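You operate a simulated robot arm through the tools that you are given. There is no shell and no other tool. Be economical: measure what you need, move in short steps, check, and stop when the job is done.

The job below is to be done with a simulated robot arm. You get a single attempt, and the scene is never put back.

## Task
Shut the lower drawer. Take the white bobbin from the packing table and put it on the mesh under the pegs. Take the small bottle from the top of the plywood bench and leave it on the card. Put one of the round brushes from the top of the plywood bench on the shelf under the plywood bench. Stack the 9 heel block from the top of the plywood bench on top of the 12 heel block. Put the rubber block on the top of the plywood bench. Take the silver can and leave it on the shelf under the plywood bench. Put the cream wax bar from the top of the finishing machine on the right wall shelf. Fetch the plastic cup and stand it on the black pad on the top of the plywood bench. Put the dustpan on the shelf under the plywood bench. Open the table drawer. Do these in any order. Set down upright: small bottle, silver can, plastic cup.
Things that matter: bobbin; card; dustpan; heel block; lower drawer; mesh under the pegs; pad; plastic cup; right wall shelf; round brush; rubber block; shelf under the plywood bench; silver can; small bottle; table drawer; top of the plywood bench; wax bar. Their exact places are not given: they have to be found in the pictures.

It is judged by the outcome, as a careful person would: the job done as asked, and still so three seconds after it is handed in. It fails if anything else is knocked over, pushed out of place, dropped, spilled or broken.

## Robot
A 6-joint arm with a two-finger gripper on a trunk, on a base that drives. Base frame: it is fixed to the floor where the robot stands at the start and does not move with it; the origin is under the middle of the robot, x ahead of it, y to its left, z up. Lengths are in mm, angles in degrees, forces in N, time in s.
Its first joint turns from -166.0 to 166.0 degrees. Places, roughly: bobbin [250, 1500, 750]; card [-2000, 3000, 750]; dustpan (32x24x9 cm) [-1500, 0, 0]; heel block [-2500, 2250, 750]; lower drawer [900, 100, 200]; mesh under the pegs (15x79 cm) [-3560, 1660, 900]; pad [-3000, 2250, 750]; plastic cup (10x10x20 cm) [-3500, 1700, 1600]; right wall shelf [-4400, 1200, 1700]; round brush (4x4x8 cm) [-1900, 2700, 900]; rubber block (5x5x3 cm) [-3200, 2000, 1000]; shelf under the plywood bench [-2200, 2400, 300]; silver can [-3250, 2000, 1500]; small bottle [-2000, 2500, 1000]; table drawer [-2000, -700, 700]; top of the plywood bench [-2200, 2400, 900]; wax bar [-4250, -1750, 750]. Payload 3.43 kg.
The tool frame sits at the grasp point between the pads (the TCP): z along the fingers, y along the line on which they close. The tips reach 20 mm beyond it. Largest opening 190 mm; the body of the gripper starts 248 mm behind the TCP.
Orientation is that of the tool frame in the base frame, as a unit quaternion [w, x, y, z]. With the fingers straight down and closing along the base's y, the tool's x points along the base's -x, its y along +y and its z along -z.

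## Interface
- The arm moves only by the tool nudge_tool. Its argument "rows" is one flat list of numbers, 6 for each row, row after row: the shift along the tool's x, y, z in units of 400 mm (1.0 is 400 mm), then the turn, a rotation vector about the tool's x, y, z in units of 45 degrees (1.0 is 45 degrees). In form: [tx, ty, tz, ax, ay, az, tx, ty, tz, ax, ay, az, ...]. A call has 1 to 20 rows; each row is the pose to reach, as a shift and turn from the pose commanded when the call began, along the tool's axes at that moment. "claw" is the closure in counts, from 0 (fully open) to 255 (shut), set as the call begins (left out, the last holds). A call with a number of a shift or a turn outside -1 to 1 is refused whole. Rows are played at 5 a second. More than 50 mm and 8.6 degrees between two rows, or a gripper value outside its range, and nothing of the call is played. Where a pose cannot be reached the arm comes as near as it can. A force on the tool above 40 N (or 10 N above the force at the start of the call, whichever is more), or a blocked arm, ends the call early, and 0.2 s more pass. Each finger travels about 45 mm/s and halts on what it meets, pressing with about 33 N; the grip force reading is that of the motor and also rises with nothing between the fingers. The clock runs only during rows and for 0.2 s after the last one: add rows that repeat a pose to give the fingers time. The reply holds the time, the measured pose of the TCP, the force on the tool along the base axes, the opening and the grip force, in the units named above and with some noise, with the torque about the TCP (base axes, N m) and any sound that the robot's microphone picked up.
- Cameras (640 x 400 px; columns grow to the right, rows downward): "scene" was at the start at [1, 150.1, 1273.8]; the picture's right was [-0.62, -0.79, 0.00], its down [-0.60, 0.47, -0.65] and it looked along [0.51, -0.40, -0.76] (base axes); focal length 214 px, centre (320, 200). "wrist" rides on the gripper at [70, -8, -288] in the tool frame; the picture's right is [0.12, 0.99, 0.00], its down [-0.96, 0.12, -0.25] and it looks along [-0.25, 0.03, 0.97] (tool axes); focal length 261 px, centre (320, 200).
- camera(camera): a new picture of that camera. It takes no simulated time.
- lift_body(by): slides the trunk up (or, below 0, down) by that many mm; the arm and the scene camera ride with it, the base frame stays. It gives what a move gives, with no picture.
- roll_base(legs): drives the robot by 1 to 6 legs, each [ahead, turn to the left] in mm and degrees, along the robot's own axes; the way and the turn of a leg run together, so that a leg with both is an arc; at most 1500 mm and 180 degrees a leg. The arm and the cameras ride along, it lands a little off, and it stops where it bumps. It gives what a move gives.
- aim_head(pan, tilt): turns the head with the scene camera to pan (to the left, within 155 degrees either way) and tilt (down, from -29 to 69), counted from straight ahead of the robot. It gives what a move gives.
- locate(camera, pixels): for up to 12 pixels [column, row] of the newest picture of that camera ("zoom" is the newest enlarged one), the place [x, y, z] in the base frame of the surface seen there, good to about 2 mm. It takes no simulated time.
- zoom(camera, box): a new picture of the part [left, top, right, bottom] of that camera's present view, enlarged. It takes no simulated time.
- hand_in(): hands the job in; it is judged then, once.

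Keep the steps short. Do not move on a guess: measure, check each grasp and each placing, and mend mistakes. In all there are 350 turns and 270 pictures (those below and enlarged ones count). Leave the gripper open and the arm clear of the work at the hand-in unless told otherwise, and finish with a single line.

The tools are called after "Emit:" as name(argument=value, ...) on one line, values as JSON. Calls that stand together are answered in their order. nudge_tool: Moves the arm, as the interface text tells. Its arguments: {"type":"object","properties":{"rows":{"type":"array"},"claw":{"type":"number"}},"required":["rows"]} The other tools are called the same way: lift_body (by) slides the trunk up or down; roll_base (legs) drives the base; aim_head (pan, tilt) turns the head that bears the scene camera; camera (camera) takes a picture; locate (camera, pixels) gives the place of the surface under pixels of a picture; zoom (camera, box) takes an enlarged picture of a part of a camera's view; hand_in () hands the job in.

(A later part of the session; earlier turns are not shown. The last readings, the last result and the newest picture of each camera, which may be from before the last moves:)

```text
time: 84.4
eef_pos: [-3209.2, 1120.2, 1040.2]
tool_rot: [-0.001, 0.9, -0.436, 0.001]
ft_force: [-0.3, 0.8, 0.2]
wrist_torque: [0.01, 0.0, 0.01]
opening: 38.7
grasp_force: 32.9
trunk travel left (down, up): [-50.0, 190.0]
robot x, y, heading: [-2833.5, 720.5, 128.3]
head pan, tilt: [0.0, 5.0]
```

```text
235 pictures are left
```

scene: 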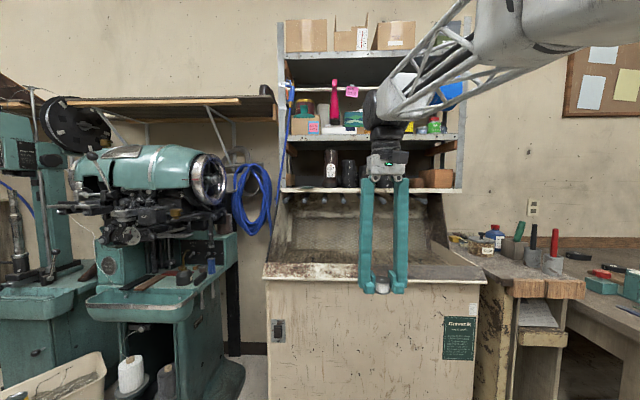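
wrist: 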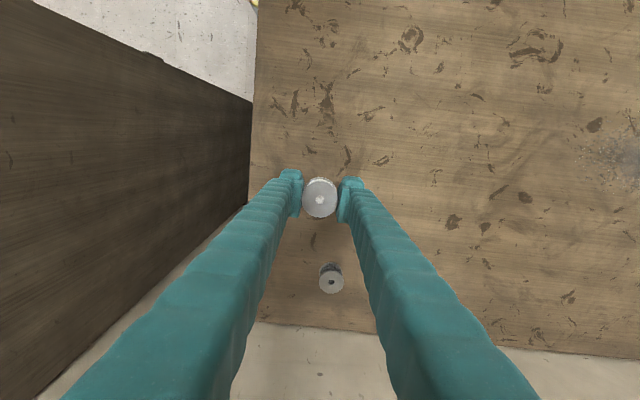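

Emit:
zoom(camera="scene", box=[250, 120, 510, 300])

Emit:
locate(camera="scene", pixels=[[300, 270], [300, 255], [300, 235], [300, 215], [320, 198], [440, 272], [430, 250], [420, 215], [340, 192], [335, 245], [290, 188], [475, 275]])

```text
2.22 times, centred on (380, 210) of scene
```

zoom: 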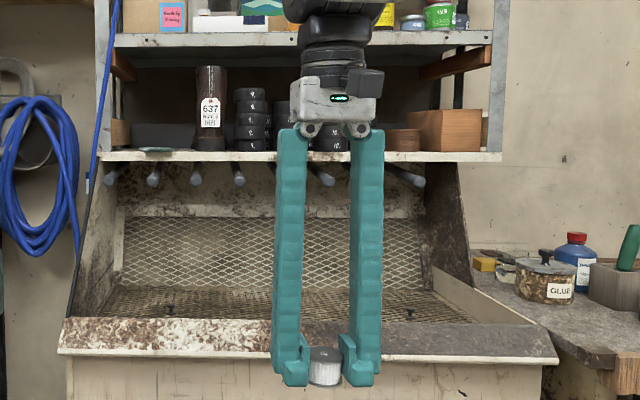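

```text
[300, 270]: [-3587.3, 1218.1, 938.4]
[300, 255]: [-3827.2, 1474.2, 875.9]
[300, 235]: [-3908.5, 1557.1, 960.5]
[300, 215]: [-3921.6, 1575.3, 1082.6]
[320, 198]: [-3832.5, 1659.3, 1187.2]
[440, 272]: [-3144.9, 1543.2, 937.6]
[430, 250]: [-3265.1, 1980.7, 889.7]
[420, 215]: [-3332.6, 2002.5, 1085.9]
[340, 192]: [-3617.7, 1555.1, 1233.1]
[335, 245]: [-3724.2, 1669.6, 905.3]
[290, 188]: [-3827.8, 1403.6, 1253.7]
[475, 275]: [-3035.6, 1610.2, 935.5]
```

The mesh tray floor is at z≈880–900 with the pegs and shelf above it (shelf front edge at v≈-3415, z 1233). I'll measure the pegs and mesh more closely.

Emit:
locate(camera="zoom", pixels=[[153, 182], [237, 180], [327, 180], [418, 182], [170, 295], [230, 300], [230, 310], [170, 310], [410, 315], [150, 320], [250, 285], [430, 295]])

Emit:
roll_base(legs=[[350, 0]])

Emit:
aim_head(pan=0, tilt=25)

Emit:
camera(camera="scene")

Emit:
camera(camera="wrist")

```text
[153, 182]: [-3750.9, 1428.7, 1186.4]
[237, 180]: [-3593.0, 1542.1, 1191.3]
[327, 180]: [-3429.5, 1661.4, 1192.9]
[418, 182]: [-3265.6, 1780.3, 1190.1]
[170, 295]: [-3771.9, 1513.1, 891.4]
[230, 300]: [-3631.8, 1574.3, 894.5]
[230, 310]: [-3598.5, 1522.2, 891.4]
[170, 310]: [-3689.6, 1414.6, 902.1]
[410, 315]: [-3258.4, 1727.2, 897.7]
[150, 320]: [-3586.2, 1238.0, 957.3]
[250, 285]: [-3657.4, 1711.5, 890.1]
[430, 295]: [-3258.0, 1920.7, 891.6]
```

```text
time: 86.6
eef_pos: [-3428.3, 1391.8, 1039.3]
tool_rot: [-0.001, 0.9, -0.436, 0.0]
ft_force: [0.2, 0.3, -0.5]
wrist_torque: [-0.01, 0.02, 0.02]
opening: 38.8
grasp_force: 32.9
trunk travel left (down, up): [-50.0, 190.0]
robot x, y, heading: [-3052.5, 990.6, 128.6]
head pan, tilt: [0.0, 5.0]
```

```text
time: 87.5
eef_pos: [-3428.4, 1392.5, 1039.5]
tool_rot: [-0.001, 0.9, -0.436, 0.0]
ft_force: [0.3, -0.9, -0.9]
wrist_torque: [0.01, 0.01, -0.02]
opening: 38.6
grasp_force: 32.5
trunk travel left (down, up): [-50.0, 190.0]
robot x, y, heading: [-3053.8, 996.4, 128.6]
head pan, tilt: [0.0, 25.0]
```

```text
233 pictures are left
```

scene: 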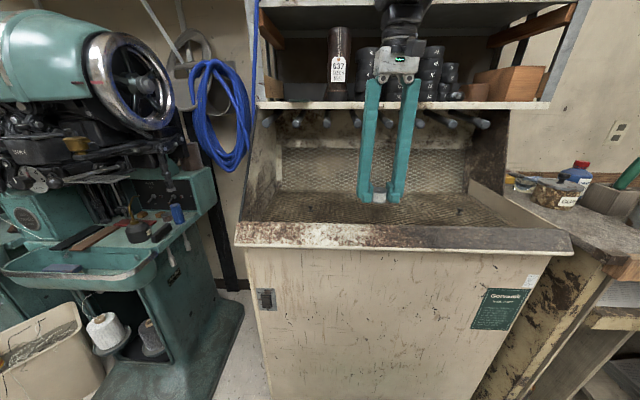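

```text
232 pictures are left
```

wrist: 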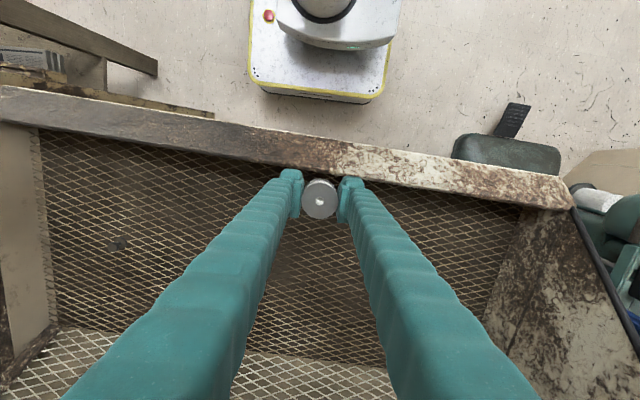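

Emit:
locate(camera="wrist", pixels=[[320, 165], [330, 235], [320, 280], [320, 340], [320, 375], [120, 240], [100, 330], [450, 250], [120, 160], [60, 370]])

```text
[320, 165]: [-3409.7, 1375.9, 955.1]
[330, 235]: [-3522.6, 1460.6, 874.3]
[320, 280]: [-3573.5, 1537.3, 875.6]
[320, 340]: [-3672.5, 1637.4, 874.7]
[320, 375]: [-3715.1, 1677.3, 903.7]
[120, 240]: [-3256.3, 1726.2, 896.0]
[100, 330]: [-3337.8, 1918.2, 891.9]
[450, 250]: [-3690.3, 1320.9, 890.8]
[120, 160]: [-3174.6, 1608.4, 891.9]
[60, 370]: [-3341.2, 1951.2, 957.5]
```

The mesh floor is at z≈875–892. Pegs stick out to v≈-3388 at z 1191, so I'll go in with the tool tilted 35°, tilting first.

Emit:
nudge_tool(rows=[0, 0, 0, 0, -0.156, 0, 0, 0, 0, 0, -0.311, 0, 0, 0, 0, 0, -0.467, 0, 0, 0, 0, 0, -0.622, 0, 0, 0, 0, 0, -0.778, 0])

Emit:
camera(camera="scene")

```text
time: 88.7
eef_pos: [-3427.9, 1394.0, 1039.0]
tool_rot: [-0.132, 0.858, -0.416, -0.271]
ft_force: [-0.6, 0.2, -0.3]
wrist_torque: [-0.05, -0.13, -0.02]
opening: 38.7
grasp_force: 32.9
trunk travel left (down, up): [-50.0, 190.0]
robot x, y, heading: [-3052.7, 993.6, 128.4]
head pan, tilt: [0.0, 25.0]
```

```text
231 pictures are left
```

scene: 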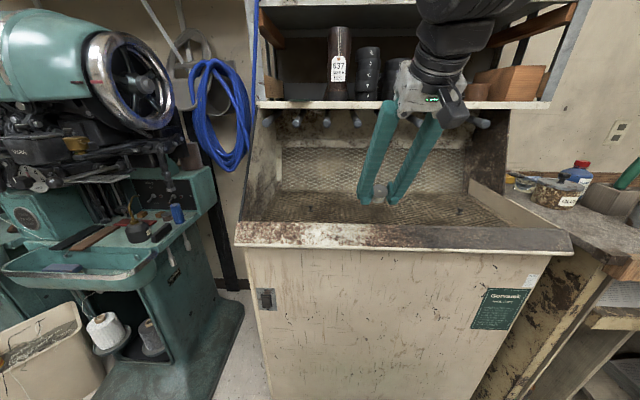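

Now forward 269 mm and down 60.

Emit:
nudge_tool(rows=[-0.0775, 0, 0.085, 0, 0, 0, -0.155, 0, 0.17, 0, 0, 0, -0.2325, 0, 0.2545, 0, 0, 0, -0.31, 0, 0.339, 0, 0, 0, -0.3875, 0, 0.424, 0, 0, 0, -0.465, 0, 0.509, 0, 0, 0])

Emit:
camera(camera="scene")

Emit:
camera(camera="wrist")

```text
time: 90.1
eef_pos: [-3594.5, 1601.6, 983.1]
tool_rot: [-0.132, 0.858, -0.416, -0.272]
ft_force: [1.2, -0.4, 0.5]
wrist_torque: [0.01, 0.02, 0.02]
opening: 38.5
grasp_force: 33.0
trunk travel left (down, up): [-50.0, 190.0]
robot x, y, heading: [-3053.1, 996.3, 128.3]
head pan, tilt: [0.0, 25.0]
```

```text
230 pictures are left
```

scene: 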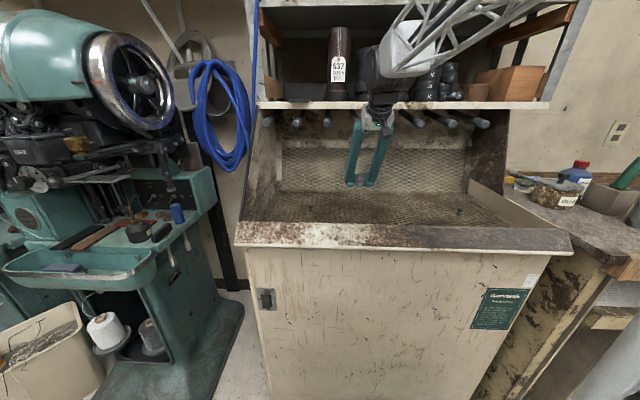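

```text
229 pictures are left
```

wrist: 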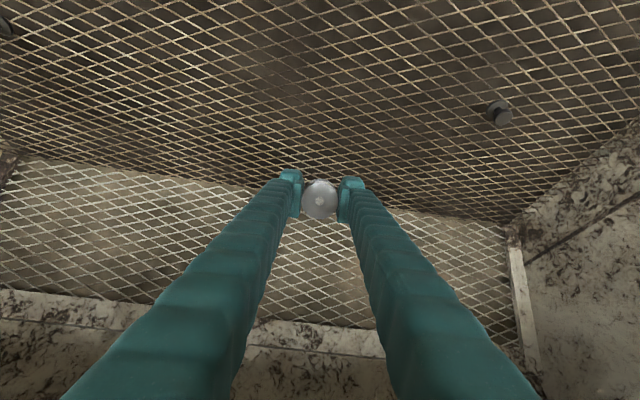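

The dark floor mesh is directly below, with the back mesh behind. I'll lower in small steps until contact.

Emit:
nudge_tool(rows=[0.029, 0, 0.041, 0, 0, 0, 0.057, 0, 0.082, 0, 0, 0, 0.075, 0, 0.107, 0, 0, 0, 0.083, 0, 0.119, 0, 0, 0, 0.09, 0, 0.129, 0, 0, 0, 0.097, 0, 0.139, 0, 0, 0, 0.105, 0, 0.15, 0, 0, 0])

Emit:
camera(camera="wrist")

```text
time: 91.6
eef_pos: [-3596.2, 1605.5, 918.2]
tool_rot: [-0.133, 0.857, -0.415, -0.276]
ft_force: [0.7, -0.4, 15.3]
wrist_torque: [-0.06, -0.01, 0.0]
opening: 39.1
grasp_force: 33.1
trunk travel left (down, up): [-50.0, 190.0]
robot x, y, heading: [-3053.3, 992.5, 128.5]
head pan, tilt: [0.0, 25.0]
stopped in row 7: the force on the tool passed its limit at 48 N (the readings are from after the stop); the commanded pose is now the measured one
```

```text
228 pictures are left
```

wrist: 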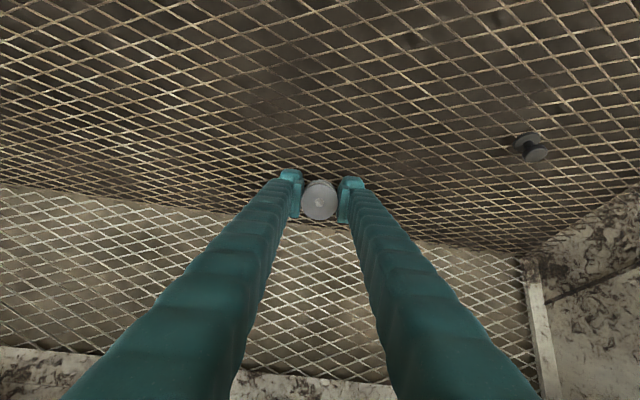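

In contact with the mesh. I'll release.

Emit:
nudge_tool(rows=[0, 0, -0.003, 0, 0, 0, 0, 0, -0.003, 0, 0, 0, 0, 0, -0.003, 0, 0, 0, 0, 0, -0.003, 0, 0, 0, 0, 0, -0.003, 0, 0, 0, 0, 0, -0.003, 0, 0, 0], claw=120)

Emit:
camera(camera="wrist")

```text
time: 93.0
eef_pos: [-3594.7, 1604.9, 915.3]
tool_rot: [-0.133, 0.857, -0.416, -0.274]
ft_force: [3.1, -0.7, 3.3]
wrist_torque: [-0.19, 0.12, 0.18]
opening: 99.6
grasp_force: 0.0
trunk travel left (down, up): [-50.0, 190.0]
robot x, y, heading: [-3050.7, 996.5, 128.5]
head pan, tilt: [0.0, 25.0]
```

```text
227 pictures are left
```

wrist: 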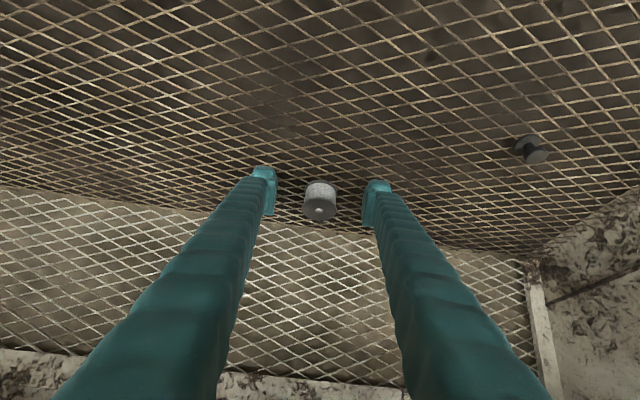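

Bobbin stands upright on the mesh. I'll withdraw up along the tool axis, then back.

Emit:
nudge_tool(rows=[0, 0, -0.1, 0, 0, 0, 0, 0, -0.2, 0, 0, 0, 0.08, 0, -0.28, 0, 0, 0, 0.16, 0, -0.36, 0, 0, 0, 0.25, 0, -0.42, 0, 0, 0, 0.34, 0, -0.48, 0, 0, 0], claw=60)

Emit:
camera(camera="scene")

Emit:
zoom(camera="scene", box=[240, 60, 560, 260])

```text
time: 94.4
eef_pos: [-3457.7, 1431.5, 991.8]
tool_rot: [-0.133, 0.857, -0.415, -0.274]
ft_force: [0.0, 0.5, -1.5]
wrist_torque: [-0.04, -0.14, -0.07]
opening: 145.4
grasp_force: 0.1
trunk travel left (down, up): [-50.0, 190.0]
robot x, y, heading: [-3052.5, 993.8, 128.3]
head pan, tilt: [0.0, 25.0]
```

```text
226 pictures are left
```

scene: 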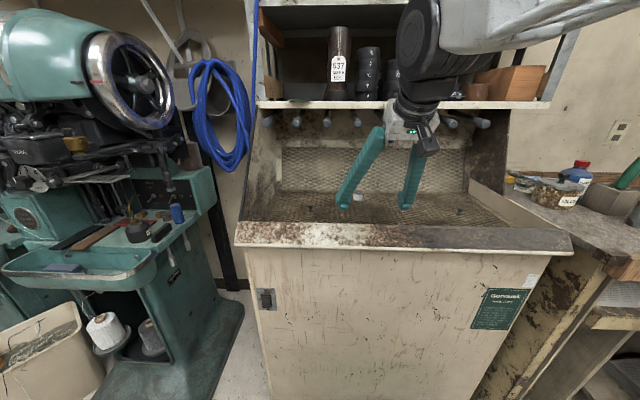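

```text
2.00 times, centred on (400, 160) of scene
```

zoom: 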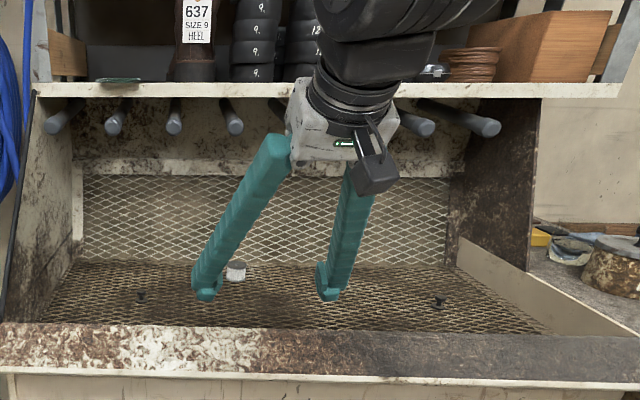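

Bobbin is well placed. I'll pull back and look at the rack shelves for the cup and can.

Emit:
nudge_tool(rows=[0.07, 0, -0.08, 0, 0, 0, 0.14, 0, -0.17, 0, 0, 0, 0.19, 0, -0.26, 0, 0, 0, 0.23, 0, -0.35, 0, 0, 0, 0.25, 0, -0.44, 0, 0, 0, 0.252, 0, -0.512, 0, 0, 0])

Emit:
lift_body(by=190)

Emit:
aim_head(pan=0, tilt=-5)

Emit:
camera(camera="scene")

```text
time: 95.8
eef_pos: [-3333.3, 1273.8, 1101.0]
tool_rot: [-0.132, 0.857, -0.415, -0.274]
ft_force: [-0.5, -0.4, 0.0]
wrist_torque: [0.02, -0.12, 0.0]
opening: 145.2
grasp_force: 0.1
trunk travel left (down, up): [-50.0, 190.0]
robot x, y, heading: [-3054.6, 996.0, 128.4]
head pan, tilt: [0.0, 25.0]
```

```text
time: 97.9
eef_pos: [-3334.0, 1273.2, 1290.9]
tool_rot: [-0.133, 0.857, -0.415, -0.274]
ft_force: [0.1, -0.2, -0.8]
wrist_torque: [-0.02, -0.03, 0.02]
opening: 145.5
grasp_force: 0.3
trunk travel left (down, up): [-240.0, 0.0]
robot x, y, heading: [-3052.7, 995.7, 128.6]
head pan, tilt: [0.0, 25.0]
```

```text
time: 98.8
eef_pos: [-3333.8, 1274.0, 1291.0]
tool_rot: [-0.133, 0.857, -0.415, -0.275]
ft_force: [0.2, 0.5, -0.7]
wrist_torque: [0.01, 0.01, 0.03]
opening: 145.5
grasp_force: 0.0
trunk travel left (down, up): [-240.0, 0.0]
robot x, y, heading: [-3052.4, 988.6, 128.5]
head pan, tilt: [0.0, -5.0]
```

```text
224 pictures are left
```

scene: 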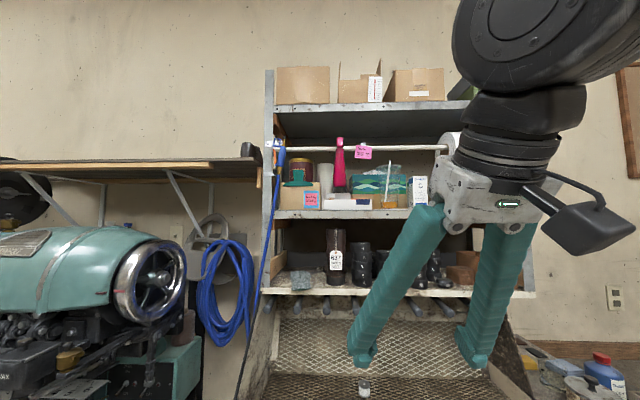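

Emit:
zoom(camera="scene", box=[260, 120, 460, 300])

```text
2.22 times, centred on (360, 210) of scene
```

zoom: 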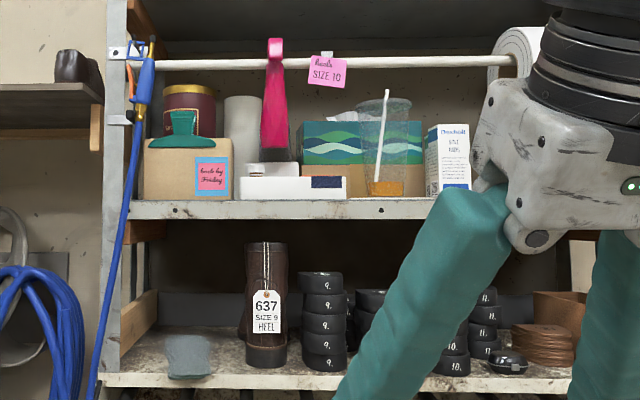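

The clear plastic cup (stick and amber content inside) is on the shelf at zoom (385,150). I'll move the arm left to see the right part of the shelf.

Emit:
nudge_tool(rows=[0, 0.11, 0, 0, 0, 0, 0, 0.22, 0, 0, 0, 0, 0, 0.33, 0, 0, 0, 0, 0, 0.44, 0, 0, 0, 0, 0, 0.55, 0, 0, 0, 0, 0, 0.66, 0, 0, 0, 0, 0, 0.77, 0, 0, 0, 0])

Emit:
camera(camera="scene")

Emit:
zoom(camera="scene", box=[340, 120, 540, 300])

```text
time: 100.4
eef_pos: [-3573.0, 1081.6, 1290.1]
tool_rot: [-0.132, 0.857, -0.416, -0.275]
ft_force: [1.9, 0.3, 0.4]
wrist_torque: [-0.12, 0.14, 0.14]
opening: 145.1
grasp_force: 0.1
trunk travel left (down, up): [-240.0, 0.0]
robot x, y, heading: [-3052.3, 992.4, 128.3]
head pan, tilt: [0.0, -5.0]
```

```text
222 pictures are left
```

scene: 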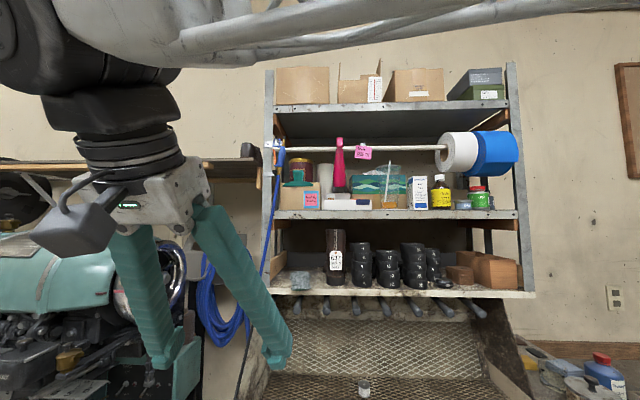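

```text
2.22 times, centred on (440, 210) of scene
```

zoom: 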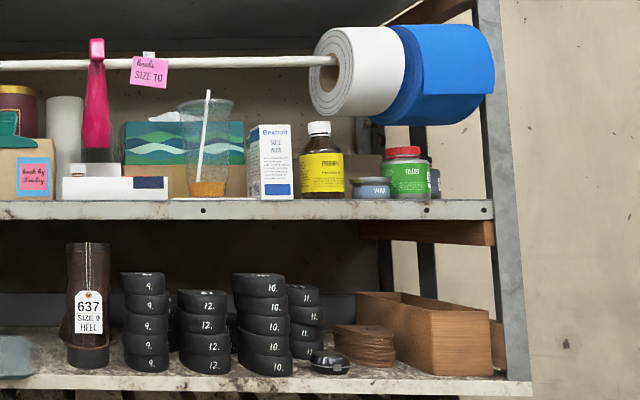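

Emit:
locate(camera="zoom", pixels=[[370, 190], [370, 180], [407, 180], [436, 182], [205, 140], [208, 188], [272, 160], [322, 175], [365, 165], [200, 208], [185, 120], [235, 120]])

Emit:
zoom(camera="scene", box=[440, 150, 530, 220])

Emit:
zoom(camera="scene", box=[370, 150, 450, 220])

```text
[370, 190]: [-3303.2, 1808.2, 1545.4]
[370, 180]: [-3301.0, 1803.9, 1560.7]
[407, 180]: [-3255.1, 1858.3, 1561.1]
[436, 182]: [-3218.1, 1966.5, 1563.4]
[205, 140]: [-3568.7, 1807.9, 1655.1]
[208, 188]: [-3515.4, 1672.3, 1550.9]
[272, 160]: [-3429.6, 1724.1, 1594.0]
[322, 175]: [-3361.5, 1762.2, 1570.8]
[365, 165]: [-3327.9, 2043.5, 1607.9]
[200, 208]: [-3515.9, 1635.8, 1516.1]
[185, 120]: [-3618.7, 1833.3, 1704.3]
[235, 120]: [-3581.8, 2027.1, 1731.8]
```

```text
5.71 times, centred on (485, 185) of scene
```

zoom: 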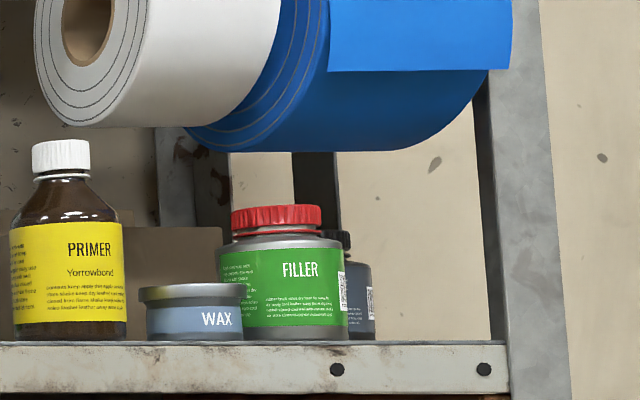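

```text
5.71 times, centred on (410, 185) of scene
```

zoom: 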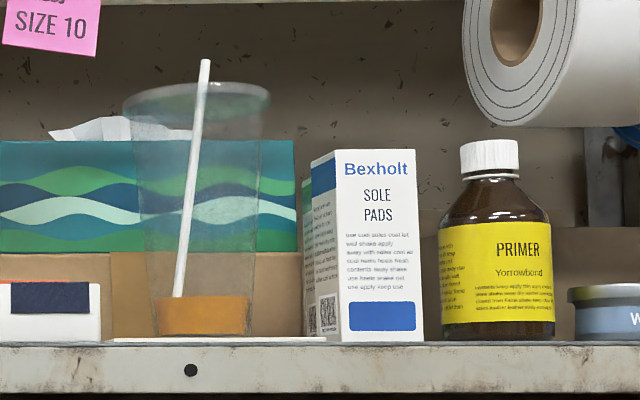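

The cup stands between the white box and the Bexholt box. I'll measure the gaps in detail.

Emit:
locate(camera="zoom", pixels=[[148, 220], [258, 220], [340, 220], [306, 240], [413, 220], [162, 325], [245, 325], [220, 338], [140, 110], [260, 110], [90, 310], [165, 160]])

```text
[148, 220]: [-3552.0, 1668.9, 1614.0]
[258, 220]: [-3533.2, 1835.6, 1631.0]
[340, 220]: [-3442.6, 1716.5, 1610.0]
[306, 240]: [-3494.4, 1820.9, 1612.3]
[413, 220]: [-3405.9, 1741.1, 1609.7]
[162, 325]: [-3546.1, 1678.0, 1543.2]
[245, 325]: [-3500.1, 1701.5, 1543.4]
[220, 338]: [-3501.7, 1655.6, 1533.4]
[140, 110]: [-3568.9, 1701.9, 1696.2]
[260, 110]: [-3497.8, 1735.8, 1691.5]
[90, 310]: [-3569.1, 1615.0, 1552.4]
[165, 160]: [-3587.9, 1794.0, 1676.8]
```

Cup centre is about u=1800, v=-3485, z 1525–1705, with about 40 mm gap to the box on the right. I'll back the base 100 mm, then bring the tool horizontal in front of the shelf.

Emit:
roll_base(legs=[[-100, 0]])

Emit:
nudge_tool(rows=[-0.0615, -0.094, -0.033, 0, -0.078, 0, -0.123, -0.1875, -0.0665, 0, -0.1555, 0, -0.1845, -0.281, -0.1, 0, -0.233, 0, -0.246, -0.375, -0.133, 0, -0.311, 0, -0.3075, -0.469, -0.166, 0, -0.389, 0, -0.369, -0.5625, -0.1995, 0, -0.4665, 0, -0.4305, -0.656, -0.233, 0, -0.544, 0, -0.492, -0.75, -0.266, 0, -0.622, 0], claw=108)

Emit:
nudge_tool(rows=[-0.082, -0.0535, 0.026, 0, -0.12, 0, -0.163, -0.107, 0.052, 0, -0.24, 0, -0.245, -0.1605, 0.077, 0, -0.36, 0, -0.326, -0.214, 0.103, 0, -0.48, 0, -0.408, -0.2675, 0.129, 0, -0.6, 0])

Emit:
camera(camera="wrist")

Emit:
camera(camera="scene")

```text
time: 101.6
eef_pos: [-3511.6, 1003.6, 1288.9]
tool_rot: [-0.133, 0.857, -0.415, -0.274]
ft_force: [-0.2, 0.2, -0.5]
wrist_torque: [0.01, 0.04, -0.03]
opening: 145.3
grasp_force: 0.1
trunk travel left (down, up): [-240.0, 0.0]
robot x, y, heading: [-2992.2, 913.9, 128.7]
head pan, tilt: [0.0, -5.0]
```

```text
time: 103.4
eef_pos: [-3347.8, 1249.8, 1489.5]
tool_rot: [-0.219, 0.774, -0.352, -0.479]
ft_force: [0.6, 4.5, -0.8]
wrist_torque: [-0.51, 0.13, 0.78]
opening: 109.7
grasp_force: 0.1
trunk travel left (down, up): [-240.0, 0.0]
robot x, y, heading: [-2990.4, 913.6, 128.6]
head pan, tilt: [0.0, -5.0]
```

```text
time: 104.8
eef_pos: [-3480.1, 1278.5, 1578.7]
tool_rot: [-0.235, 0.722, -0.123, -0.639]
ft_force: [0.4, -0.6, -0.1]
wrist_torque: [0.0, 0.0, 0.08]
opening: 109.4
grasp_force: 0.1
trunk travel left (down, up): [-240.0, 0.0]
robot x, y, heading: [-2990.6, 912.1, 128.5]
head pan, tilt: [0.0, -5.0]
stopped in row 5: the arm was blocked; the commanded pose is now the measured one
```

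```text
218 pictures are left
```

wrist: 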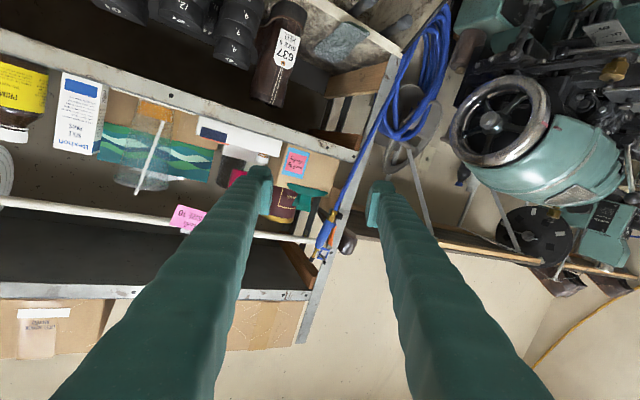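

```text
217 pictures are left
```

scene: 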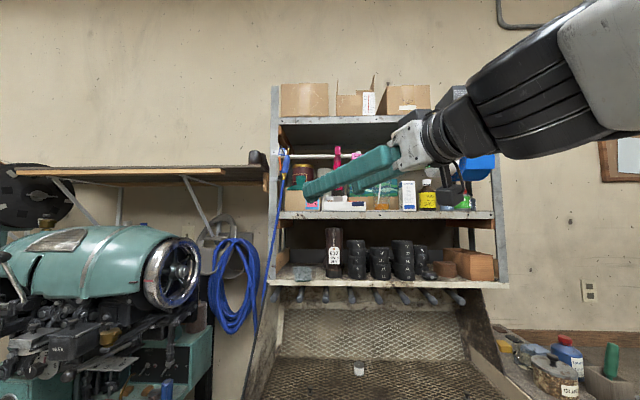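

Close in, the arm gets blocked with the tool level. I'll back the base 350 mm, stretch the arm out level at 900 mm, and make the approach with the base.

Emit:
roll_base(legs=[[-350, 0]])

Emit:
nudge_tool(rows=[0, -0.082, 0.0705, 0.0655, -0.005, 0.031, -0.001, -0.164, 0.141, 0.131, -0.011, 0.0625, -0.001, -0.246, 0.212, 0.1965, -0.016, 0.094, -0.002, -0.3285, 0.283, 0.262, -0.022, 0.125, -0.002, -0.41, 0.353, 0.3275, -0.027, 0.156, -0.003, -0.493, 0.424, 0.393, -0.033, 0.1875, -0.003, -0.575, 0.495, 0.4585, -0.038, 0.219, -0.004, -0.657, 0.5655, 0.524, -0.044, 0.25])

Emit:
camera(camera="scene")

Emit:
camera(camera="wrist")

```text
time: 107.0
eef_pos: [-3259.2, 1006.1, 1578.6]
tool_rot: [-0.238, 0.722, -0.125, -0.638]
ft_force: [0.0, 0.2, -0.4]
wrist_torque: [0.04, 0.0, 0.0]
opening: 109.5
grasp_force: 0.1
trunk travel left (down, up): [-240.0, 0.0]
robot x, y, heading: [-2772.0, 637.1, 128.1]
head pan, tilt: [0.0, -5.0]
```

```text
time: 108.8
eef_pos: [-3326.5, 1345.8, 1614.7]
tool_rot: [-0.326, 0.633, -0.311, -0.629]
ft_force: [0.3, -0.2, 0.6]
wrist_torque: [-0.18, -0.02, 0.04]
opening: 109.8
grasp_force: 0.0
trunk travel left (down, up): [-240.0, 0.0]
robot x, y, heading: [-2769.6, 639.1, 128.1]
head pan, tilt: [0.0, -5.0]
```

```text
216 pictures are left
```

scene: 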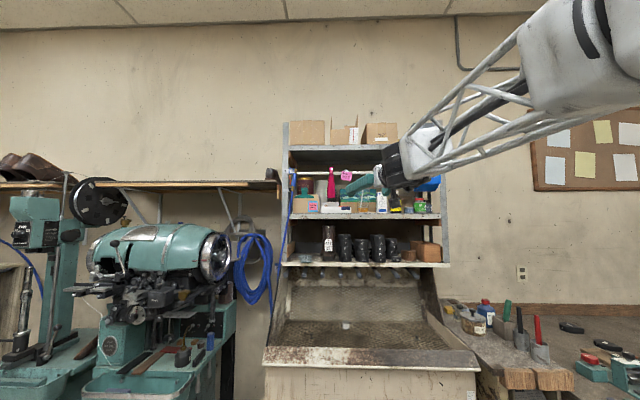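

```text
215 pictures are left
```

wrist: 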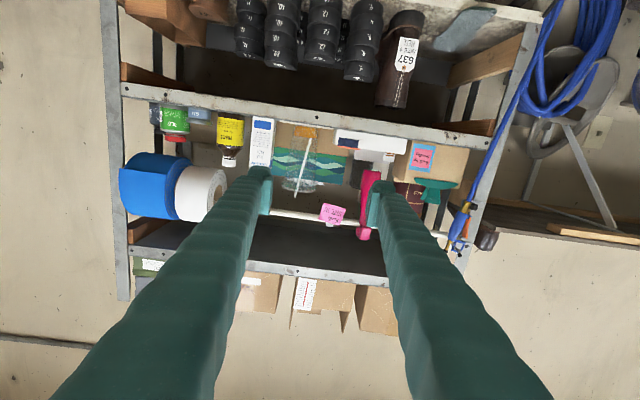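

Tool level at z 1615, pointing square at the rack. The cup is in the wrist view at (300,160) (upside down). I'll measure it.

Emit:
zoom(camera="wrist", box=[230, 100, 390, 220])

```text
3.33 times, centred on (310, 160) of wrist
```

zoom: 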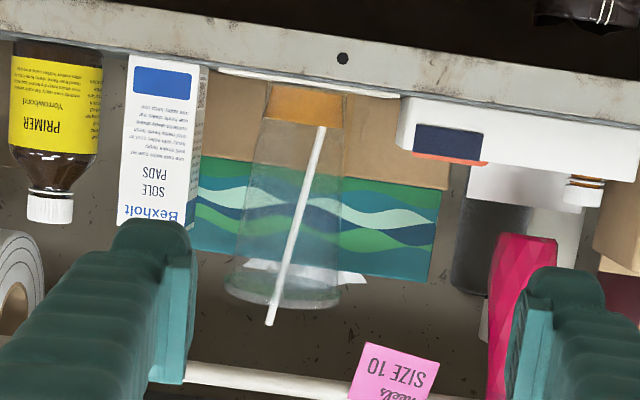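

Emit:
locate(camera="zoom", pixels=[[270, 105], [340, 108], [305, 112], [255, 180], [340, 180], [300, 200], [232, 285], [336, 295], [205, 150], [200, 80], [300, 75], [420, 120]])

```text
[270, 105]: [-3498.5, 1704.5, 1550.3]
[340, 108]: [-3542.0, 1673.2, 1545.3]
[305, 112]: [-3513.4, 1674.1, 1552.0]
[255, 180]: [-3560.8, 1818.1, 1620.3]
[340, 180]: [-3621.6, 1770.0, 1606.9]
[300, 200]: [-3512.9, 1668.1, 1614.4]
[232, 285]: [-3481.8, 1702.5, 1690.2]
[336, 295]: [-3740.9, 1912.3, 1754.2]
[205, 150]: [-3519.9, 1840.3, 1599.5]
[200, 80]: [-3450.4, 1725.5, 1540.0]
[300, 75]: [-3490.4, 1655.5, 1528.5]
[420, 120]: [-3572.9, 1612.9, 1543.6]
```

Cup centre u≈1803, v≈-3476. First shift the tool 51 mm right and narrow to 100 mm, then drive 250 mm ahead and re-measure.

Emit:
nudge_tool(rows=[0, -0.07, 0, 0, 0, 0, 0, -0.14, 0, 0, 0, 0], claw=121)

Emit:
roll_base(legs=[[250, 0]])

Emit:
camera(camera="wrist")

```text
time: 109.4
eef_pos: [-3282.8, 1378.6, 1612.6]
tool_rot: [-0.32, 0.632, -0.318, -0.63]
ft_force: [-0.1, -0.2, 0.9]
wrist_torque: [-0.05, -0.02, -0.12]
opening: 99.8
grasp_force: 0.1
trunk travel left (down, up): [-240.0, 0.0]
robot x, y, heading: [-2775.9, 634.6, 128.1]
head pan, tilt: [0.0, -5.0]
```

```text
time: 111.3
eef_pos: [-3440.8, 1579.0, 1614.7]
tool_rot: [0.319, -0.631, 0.319, 0.631]
ft_force: [-0.6, 1.0, 1.2]
wrist_torque: [-0.04, 0.01, 0.01]
opening: 99.8
grasp_force: 0.1
trunk travel left (down, up): [-240.0, 0.0]
robot x, y, heading: [-2932.3, 837.8, 128.1]
head pan, tilt: [0.0, -5.0]
```

```text
213 pictures are left
```

wrist: 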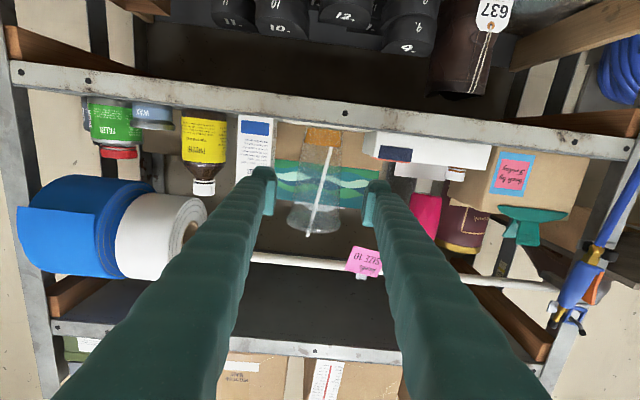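

Tool at u=1805, in line with the cup. Straight forward 149 mm in small rows.

Emit:
nudge_tool(rows=[0, 0.005, 0.09, 0, 0, 0, 0, 0.005, 0.18, 0, 0, 0, 0, 0.005, 0.27, 0, 0, 0, 0, 0.005, 0.33, 0, 0, 0, 0, 0.005, 0.372, 0, 0, 0])

Emit:
camera(camera="wrist")

```text
time: 112.5
eef_pos: [-3531.4, 1698.1, 1612.6]
tool_rot: [0.317, -0.631, 0.319, 0.632]
ft_force: [0.0, 0.1, -0.3]
wrist_torque: [-0.03, -0.03, 0.03]
opening: 99.7
grasp_force: 0.1
trunk travel left (down, up): [-240.0, 0.0]
robot x, y, heading: [-2931.2, 843.6, 128.1]
head pan, tilt: [0.0, -5.0]
```

```text
212 pictures are left
```

wrist: 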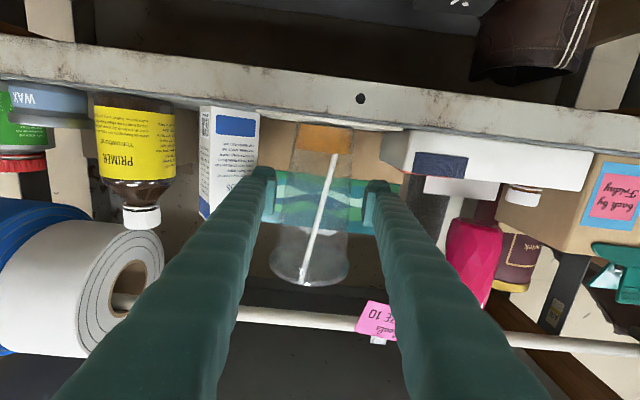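

The fingers straddle the cup, so I'll close.

Emit:
nudge_tool(rows=[0, 0, 0, 0, 0, 0, 0, 0, 0, 0, 0, 0, 0, 0, 0, 0, 0, 0, 0, 0, 0, 0, 0, 0], claw=180)

Emit:
camera(camera="wrist")

```text
time: 113.5
eef_pos: [-3531.9, 1697.9, 1614.6]
tool_rot: [0.318, -0.631, 0.319, 0.631]
ft_force: [1.6, 0.5, 1.1]
wrist_torque: [-0.04, 0.0, -0.01]
opening: 75.9
grasp_force: 33.0
trunk travel left (down, up): [-240.0, 0.0]
robot x, y, heading: [-2929.1, 840.6, 128.2]
head pan, tilt: [0.0, -5.0]
```

```text
211 pictures are left
```

wrist: 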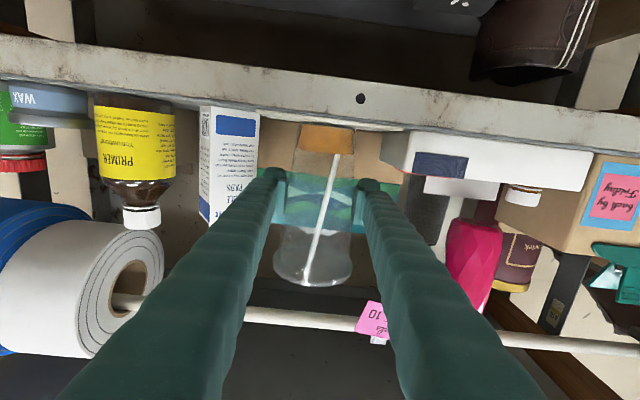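

Gripped at 76 mm. I'll lift 14 mm and draw straight back.

Emit:
nudge_tool(rows=[-0.018, 0, 0, 0, 0, 0, -0.035, 0, 0, 0, 0, 0])

Emit:
camera(camera="wrist")

Emit:
nudge_tool(rows=[0, 0, -0.06, 0, 0, 0, 0, 0, -0.13, 0, 0, 0, 0, 0, -0.21, 0, 0, 0, 0, 0, -0.3, 0, 0, 0, 0, 0, -0.37, 0, 0, 0])

Emit:
camera(camera="wrist")

```text
time: 114.1
eef_pos: [-3531.9, 1699.7, 1627.1]
tool_rot: [0.318, -0.631, 0.319, 0.631]
ft_force: [0.2, -0.5, -0.4]
wrist_torque: [-0.03, 0.02, 0.0]
opening: 75.9
grasp_force: 32.9
trunk travel left (down, up): [-240.0, 0.0]
robot x, y, heading: [-2926.8, 840.5, 128.0]
head pan, tilt: [0.0, -5.0]
```

```text
210 pictures are left
```

wrist: 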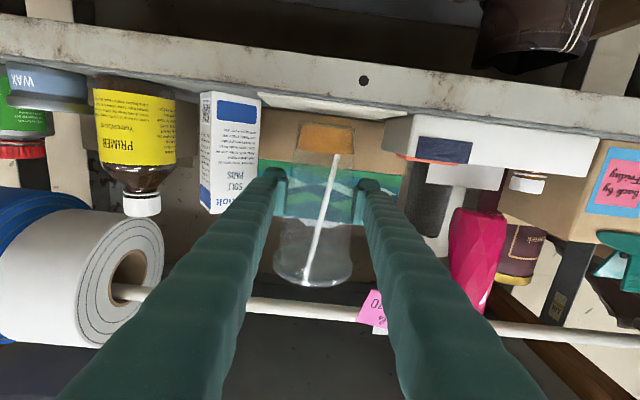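

```text
time: 115.3
eef_pos: [-3444.3, 1579.6, 1624.4]
tool_rot: [-0.318, 0.631, -0.319, -0.631]
ft_force: [-1.1, 0.0, -2.0]
wrist_torque: [0.08, 0.08, 0.0]
opening: 75.9
grasp_force: 32.9
trunk travel left (down, up): [-240.0, 0.0]
robot x, y, heading: [-2927.5, 838.0, 128.3]
head pan, tilt: [0.0, -5.0]
```

```text
209 pictures are left
```

wrist: 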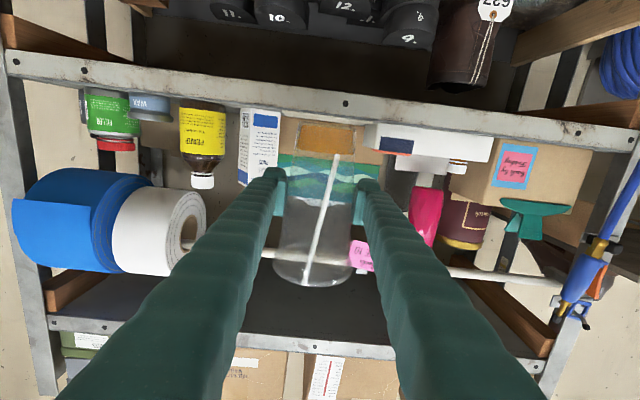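

Cup is out, upright. I'll back off 350 mm and look at the plywood bench.

Emit:
roll_base(legs=[[-350, 0]])

Emit:
aim_head(pan=-45, tilt=20)

Emit:
camera(camera="scene")

```text
time: 117.5
eef_pos: [-3231.1, 1305.8, 1626.3]
tool_rot: [0.316, -0.632, 0.318, 0.632]
ft_force: [0.2, 0.0, -2.6]
wrist_torque: [0.03, 0.01, -0.01]
opening: 75.8
grasp_force: 33.1
trunk travel left (down, up): [-240.0, 0.0]
robot x, y, heading: [-2718.6, 565.3, 128.7]
head pan, tilt: [0.0, -5.0]
```

```text
time: 118.6
eef_pos: [-3232.1, 1305.9, 1625.7]
tool_rot: [0.316, -0.632, 0.318, 0.632]
ft_force: [1.0, -0.6, -1.0]
wrist_torque: [-0.01, 0.06, -0.05]
opening: 75.9
grasp_force: 32.9
trunk travel left (down, up): [-240.0, 0.0]
robot x, y, heading: [-2715.5, 570.5, 128.3]
head pan, tilt: [-45.0, 20.0]
```

```text
208 pictures are left
```

scene: 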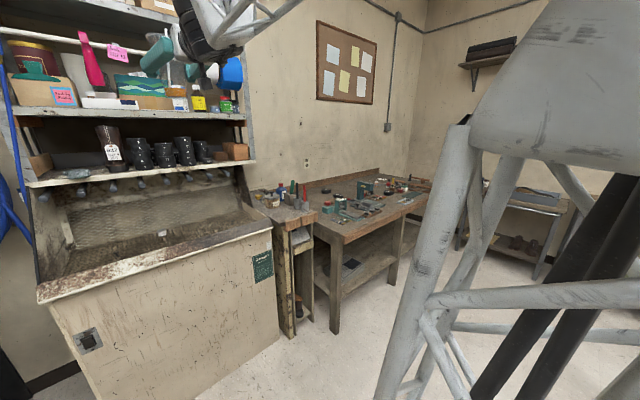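

Emit:
zoom(camera="scene", box=[240, 150, 440, 260])

Emit:
locate(camera="scene", pixels=[[326, 190], [343, 240], [427, 200], [400, 210], [375, 225], [250, 192], [305, 213], [360, 190], [340, 200]])

```text
3.20 times, centred on (340, 205) of scene
```

zoom: 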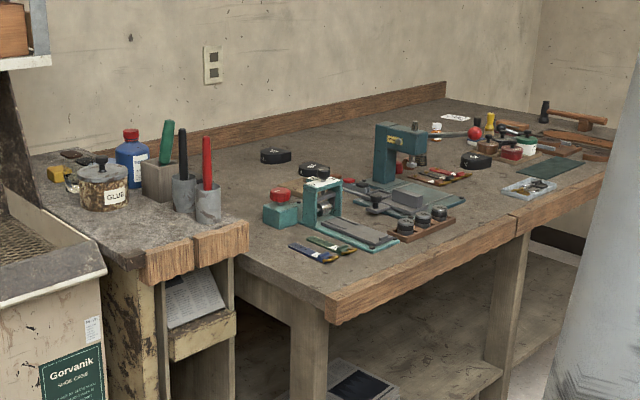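

```text
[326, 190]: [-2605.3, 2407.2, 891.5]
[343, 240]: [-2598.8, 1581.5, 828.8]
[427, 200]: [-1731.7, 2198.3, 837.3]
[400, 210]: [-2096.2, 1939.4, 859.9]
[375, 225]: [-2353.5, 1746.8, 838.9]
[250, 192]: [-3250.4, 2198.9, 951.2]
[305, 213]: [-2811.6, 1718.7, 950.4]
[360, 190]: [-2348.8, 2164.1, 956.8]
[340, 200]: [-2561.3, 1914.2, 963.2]
```

I'll drive to the front of the plywood bench with the cup high, then look down on it.

Emit:
roll_base(legs=[[0, -91.4], [1100, 0], [0, 90]])

Emit:
aim_head(pan=0, tilt=30)

Emit:
camera(camera="scene")

```text
time: 132.5
eef_pos: [-2318.8, 1965.7, 1627.8]
tool_rot: [0.324, -0.627, 0.326, 0.628]
ft_force: [-0.4, 0.2, -1.9]
wrist_torque: [-0.02, 0.02, 0.0]
opening: 75.4
grasp_force: 32.7
trunk travel left (down, up): [-240.0, 0.0]
robot x, y, heading: [-1819.7, 1216.5, 127.2]
head pan, tilt: [-45.0, 20.0]
```

```text
time: 133.6
eef_pos: [-2318.7, 1965.8, 1627.0]
tool_rot: [0.325, -0.627, 0.327, 0.628]
ft_force: [-0.4, -0.2, -0.4]
wrist_torque: [0.01, 0.0, 0.01]
opening: 75.6
grasp_force: 33.0
trunk travel left (down, up): [-240.0, 0.0]
robot x, y, heading: [-1826.2, 1219.6, 126.8]
head pan, tilt: [0.0, 30.0]
```

```text
206 pictures are left
```

scene: 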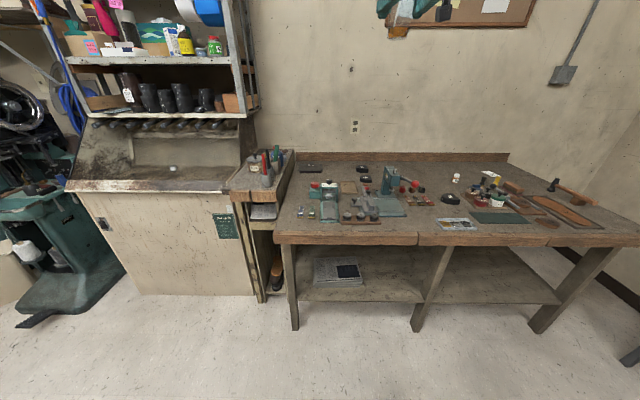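

Emit:
zoom(camera="scene", box=[230, 130, 420, 250])

Emit:
locate(camera="zoom", pixels=[[270, 125], [248, 125], [290, 125], [435, 130], [450, 160], [45, 150], [80, 120], [120, 180], [230, 220], [300, 190], [395, 190], [330, 150]])

Emit:
zoom(camera="scene", box=[400, 140, 620, 250])

Emit:
locate(camera="zoom", pixels=[[150, 155], [170, 110], [245, 115], [263, 95], [285, 165], [290, 225], [390, 110], [450, 140], [500, 210], [165, 245], [205, 200], [430, 240]])

```text
3.33 times, centred on (325, 190) of scene
```

zoom: 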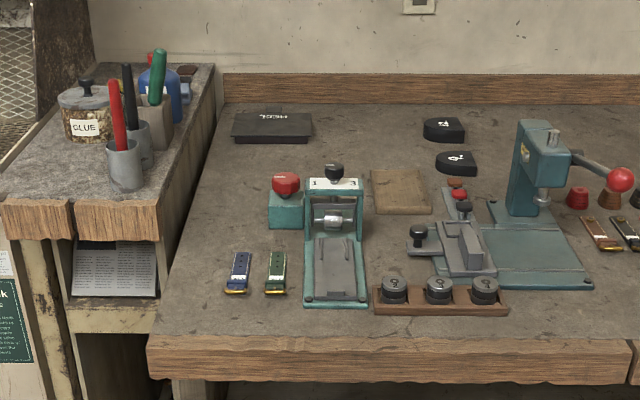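

```text
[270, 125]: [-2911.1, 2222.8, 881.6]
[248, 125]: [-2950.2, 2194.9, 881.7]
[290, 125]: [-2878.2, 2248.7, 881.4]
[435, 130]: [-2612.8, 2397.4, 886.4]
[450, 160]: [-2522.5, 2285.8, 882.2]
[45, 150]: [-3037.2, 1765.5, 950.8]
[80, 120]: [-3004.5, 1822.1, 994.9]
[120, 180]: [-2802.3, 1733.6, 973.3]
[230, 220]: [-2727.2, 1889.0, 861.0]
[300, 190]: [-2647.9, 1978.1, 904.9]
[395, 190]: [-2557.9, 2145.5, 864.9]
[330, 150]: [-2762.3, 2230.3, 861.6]
```

```text
2.91 times, centred on (510, 195) of scene
```

zoom: 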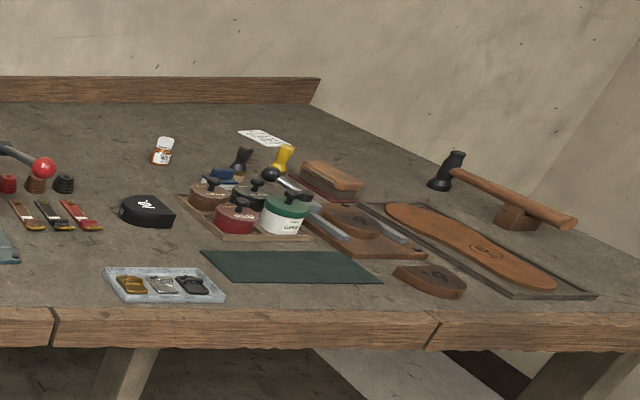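

```text
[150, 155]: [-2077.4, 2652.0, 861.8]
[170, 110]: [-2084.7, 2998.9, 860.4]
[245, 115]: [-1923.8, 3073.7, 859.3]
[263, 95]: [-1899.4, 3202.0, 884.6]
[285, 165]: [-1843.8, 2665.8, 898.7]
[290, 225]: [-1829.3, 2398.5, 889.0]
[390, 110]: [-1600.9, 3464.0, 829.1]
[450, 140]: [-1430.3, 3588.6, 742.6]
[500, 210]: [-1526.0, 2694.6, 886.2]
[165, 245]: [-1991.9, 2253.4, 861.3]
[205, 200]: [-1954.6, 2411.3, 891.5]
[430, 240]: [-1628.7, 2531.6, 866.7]
```

The black pad is at (-2911,2223), z 881. Bench top is z 861, too cluttered to reach the pad with a level tool, so I'll set the cup briefly at the clear front edge and regrasp it from above. Checking the clear spot near scene (405,225).

Emit:
locate(camera="scene", pixels=[[397, 226], [397, 217], [381, 224], [409, 232], [414, 222], [430, 225], [414, 215], [437, 228], [405, 213]])

Emit:
zoom(camera="scene", box=[360, 160, 480, 250])

```text
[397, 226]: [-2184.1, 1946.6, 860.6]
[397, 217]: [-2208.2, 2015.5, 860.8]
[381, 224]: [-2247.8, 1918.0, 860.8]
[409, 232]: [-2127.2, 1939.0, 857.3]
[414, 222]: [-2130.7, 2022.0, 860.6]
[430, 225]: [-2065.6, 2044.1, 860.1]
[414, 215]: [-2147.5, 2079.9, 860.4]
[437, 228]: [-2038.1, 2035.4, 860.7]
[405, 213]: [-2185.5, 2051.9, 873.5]
```

```text
4.44 times, centred on (420, 205) of scene
```

zoom: 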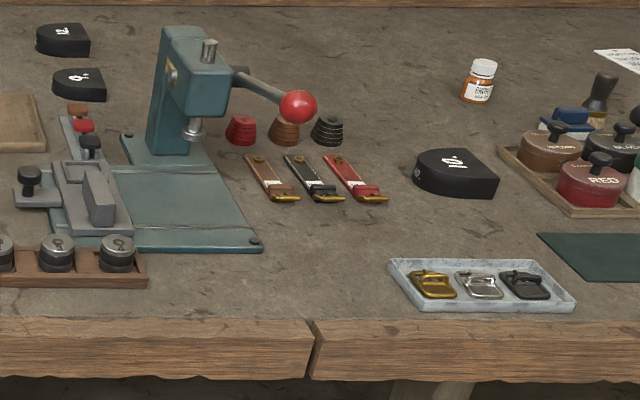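

The clear spot is at u≈480, v≈-2888. I'll back 80 mm, then shift the cup right at height.

Emit:
roll_base(legs=[[-80, 0]])

Emit:
nudge_tool(rows=[0, -0.1, 0, 0, 0, 0, 0, -0.2, 0, 0, 0, 0, 0, -0.3, 0, 0, 0, 0, 0, -0.4, 0, 0, 0, 0, 0, -0.488, 0, 0, 0, 0])

Emit:
lift_body(by=-240)

```text
time: 134.7
eef_pos: [-2271.2, 1901.2, 1626.4]
tool_rot: [0.324, -0.628, 0.325, 0.629]
ft_force: [-0.1, 0.5, -0.7]
wrist_torque: [0.06, 0.02, -0.01]
opening: 75.3
grasp_force: 33.5
trunk travel left (down, up): [-240.0, 0.0]
robot x, y, heading: [-1774.3, 1150.7, 127.3]
head pan, tilt: [0.0, 30.0]
```

```text
time: 135.8
eef_pos: [-2112.6, 2013.6, 1628.7]
tool_rot: [-0.326, 0.628, -0.326, -0.627]
ft_force: [-0.6, -0.4, -1.4]
wrist_torque: [-0.05, -0.05, -0.06]
opening: 75.4
grasp_force: 32.8
trunk travel left (down, up): [-240.0, 0.0]
robot x, y, heading: [-1775.2, 1148.4, 126.9]
head pan, tilt: [0.0, 30.0]
```

```text
time: 138.3
eef_pos: [-2112.4, 2013.8, 1387.7]
tool_rot: [0.325, -0.627, 0.326, 0.628]
ft_force: [0.1, 0.8, -1.2]
wrist_torque: [0.01, 0.01, -0.04]
opening: 75.3
grasp_force: 32.9
trunk travel left (down, up): [0.0, 240.0]
robot x, y, heading: [-1774.2, 1152.5, 126.8]
head pan, tilt: [0.0, 30.0]
```

Emit:
nudge_tool(rows=[0.11, 0, 0.005, 0, 0, 0, 0.22, 0, 0.01, 0, 0, 0, 0.33, 0, 0.015, 0, 0, 0, 0.44, 0, 0.02, 0, 0, 0, 0.55, 0, 0.025, 0, 0, 0, 0.66, 0, 0.03, 0, 0, 0, 0.77, 0, 0.03, 0, 0, 0, 0.88, 0, 0.03, 0, 0, 0, 0.97, 0, 0.03, 0, 0, 0])

Emit:
camera(camera="scene")

Emit:
zoom(camera="scene", box=[340, 80, 580, 260])

```text
time: 140.3
eef_pos: [-2118.7, 2023.5, 999.4]
tool_rot: [0.326, -0.627, 0.326, 0.628]
ft_force: [24.9, 2.5, -0.1]
wrist_torque: [-0.03, -0.68, -0.38]
opening: 75.9
grasp_force: 32.9
trunk travel left (down, up): [0.0, 240.0]
robot x, y, heading: [-1777.9, 1148.0, 126.7]
head pan, tilt: [0.0, 30.0]
```

```text
202 pictures are left
```

scene: 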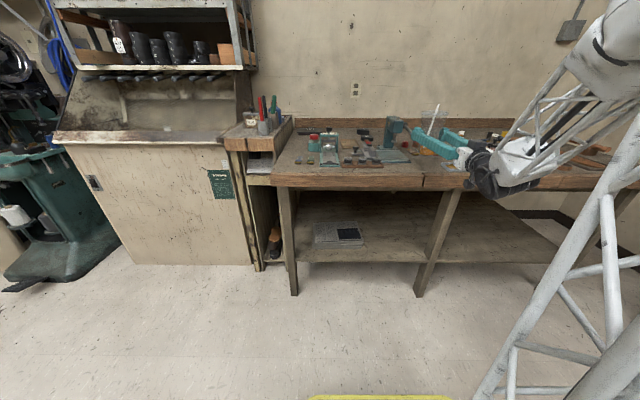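

```text
2.22 times, centred on (460, 170) of scene
```

zoom: 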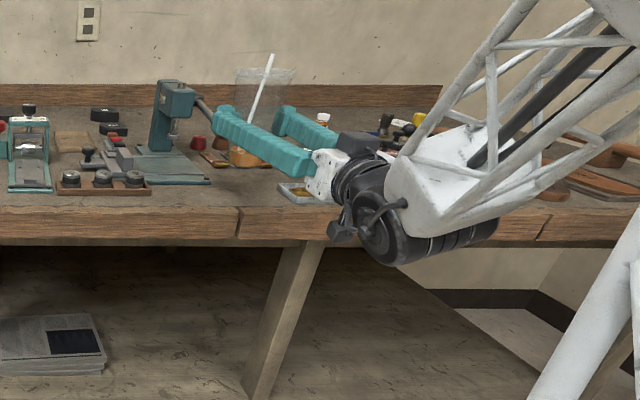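

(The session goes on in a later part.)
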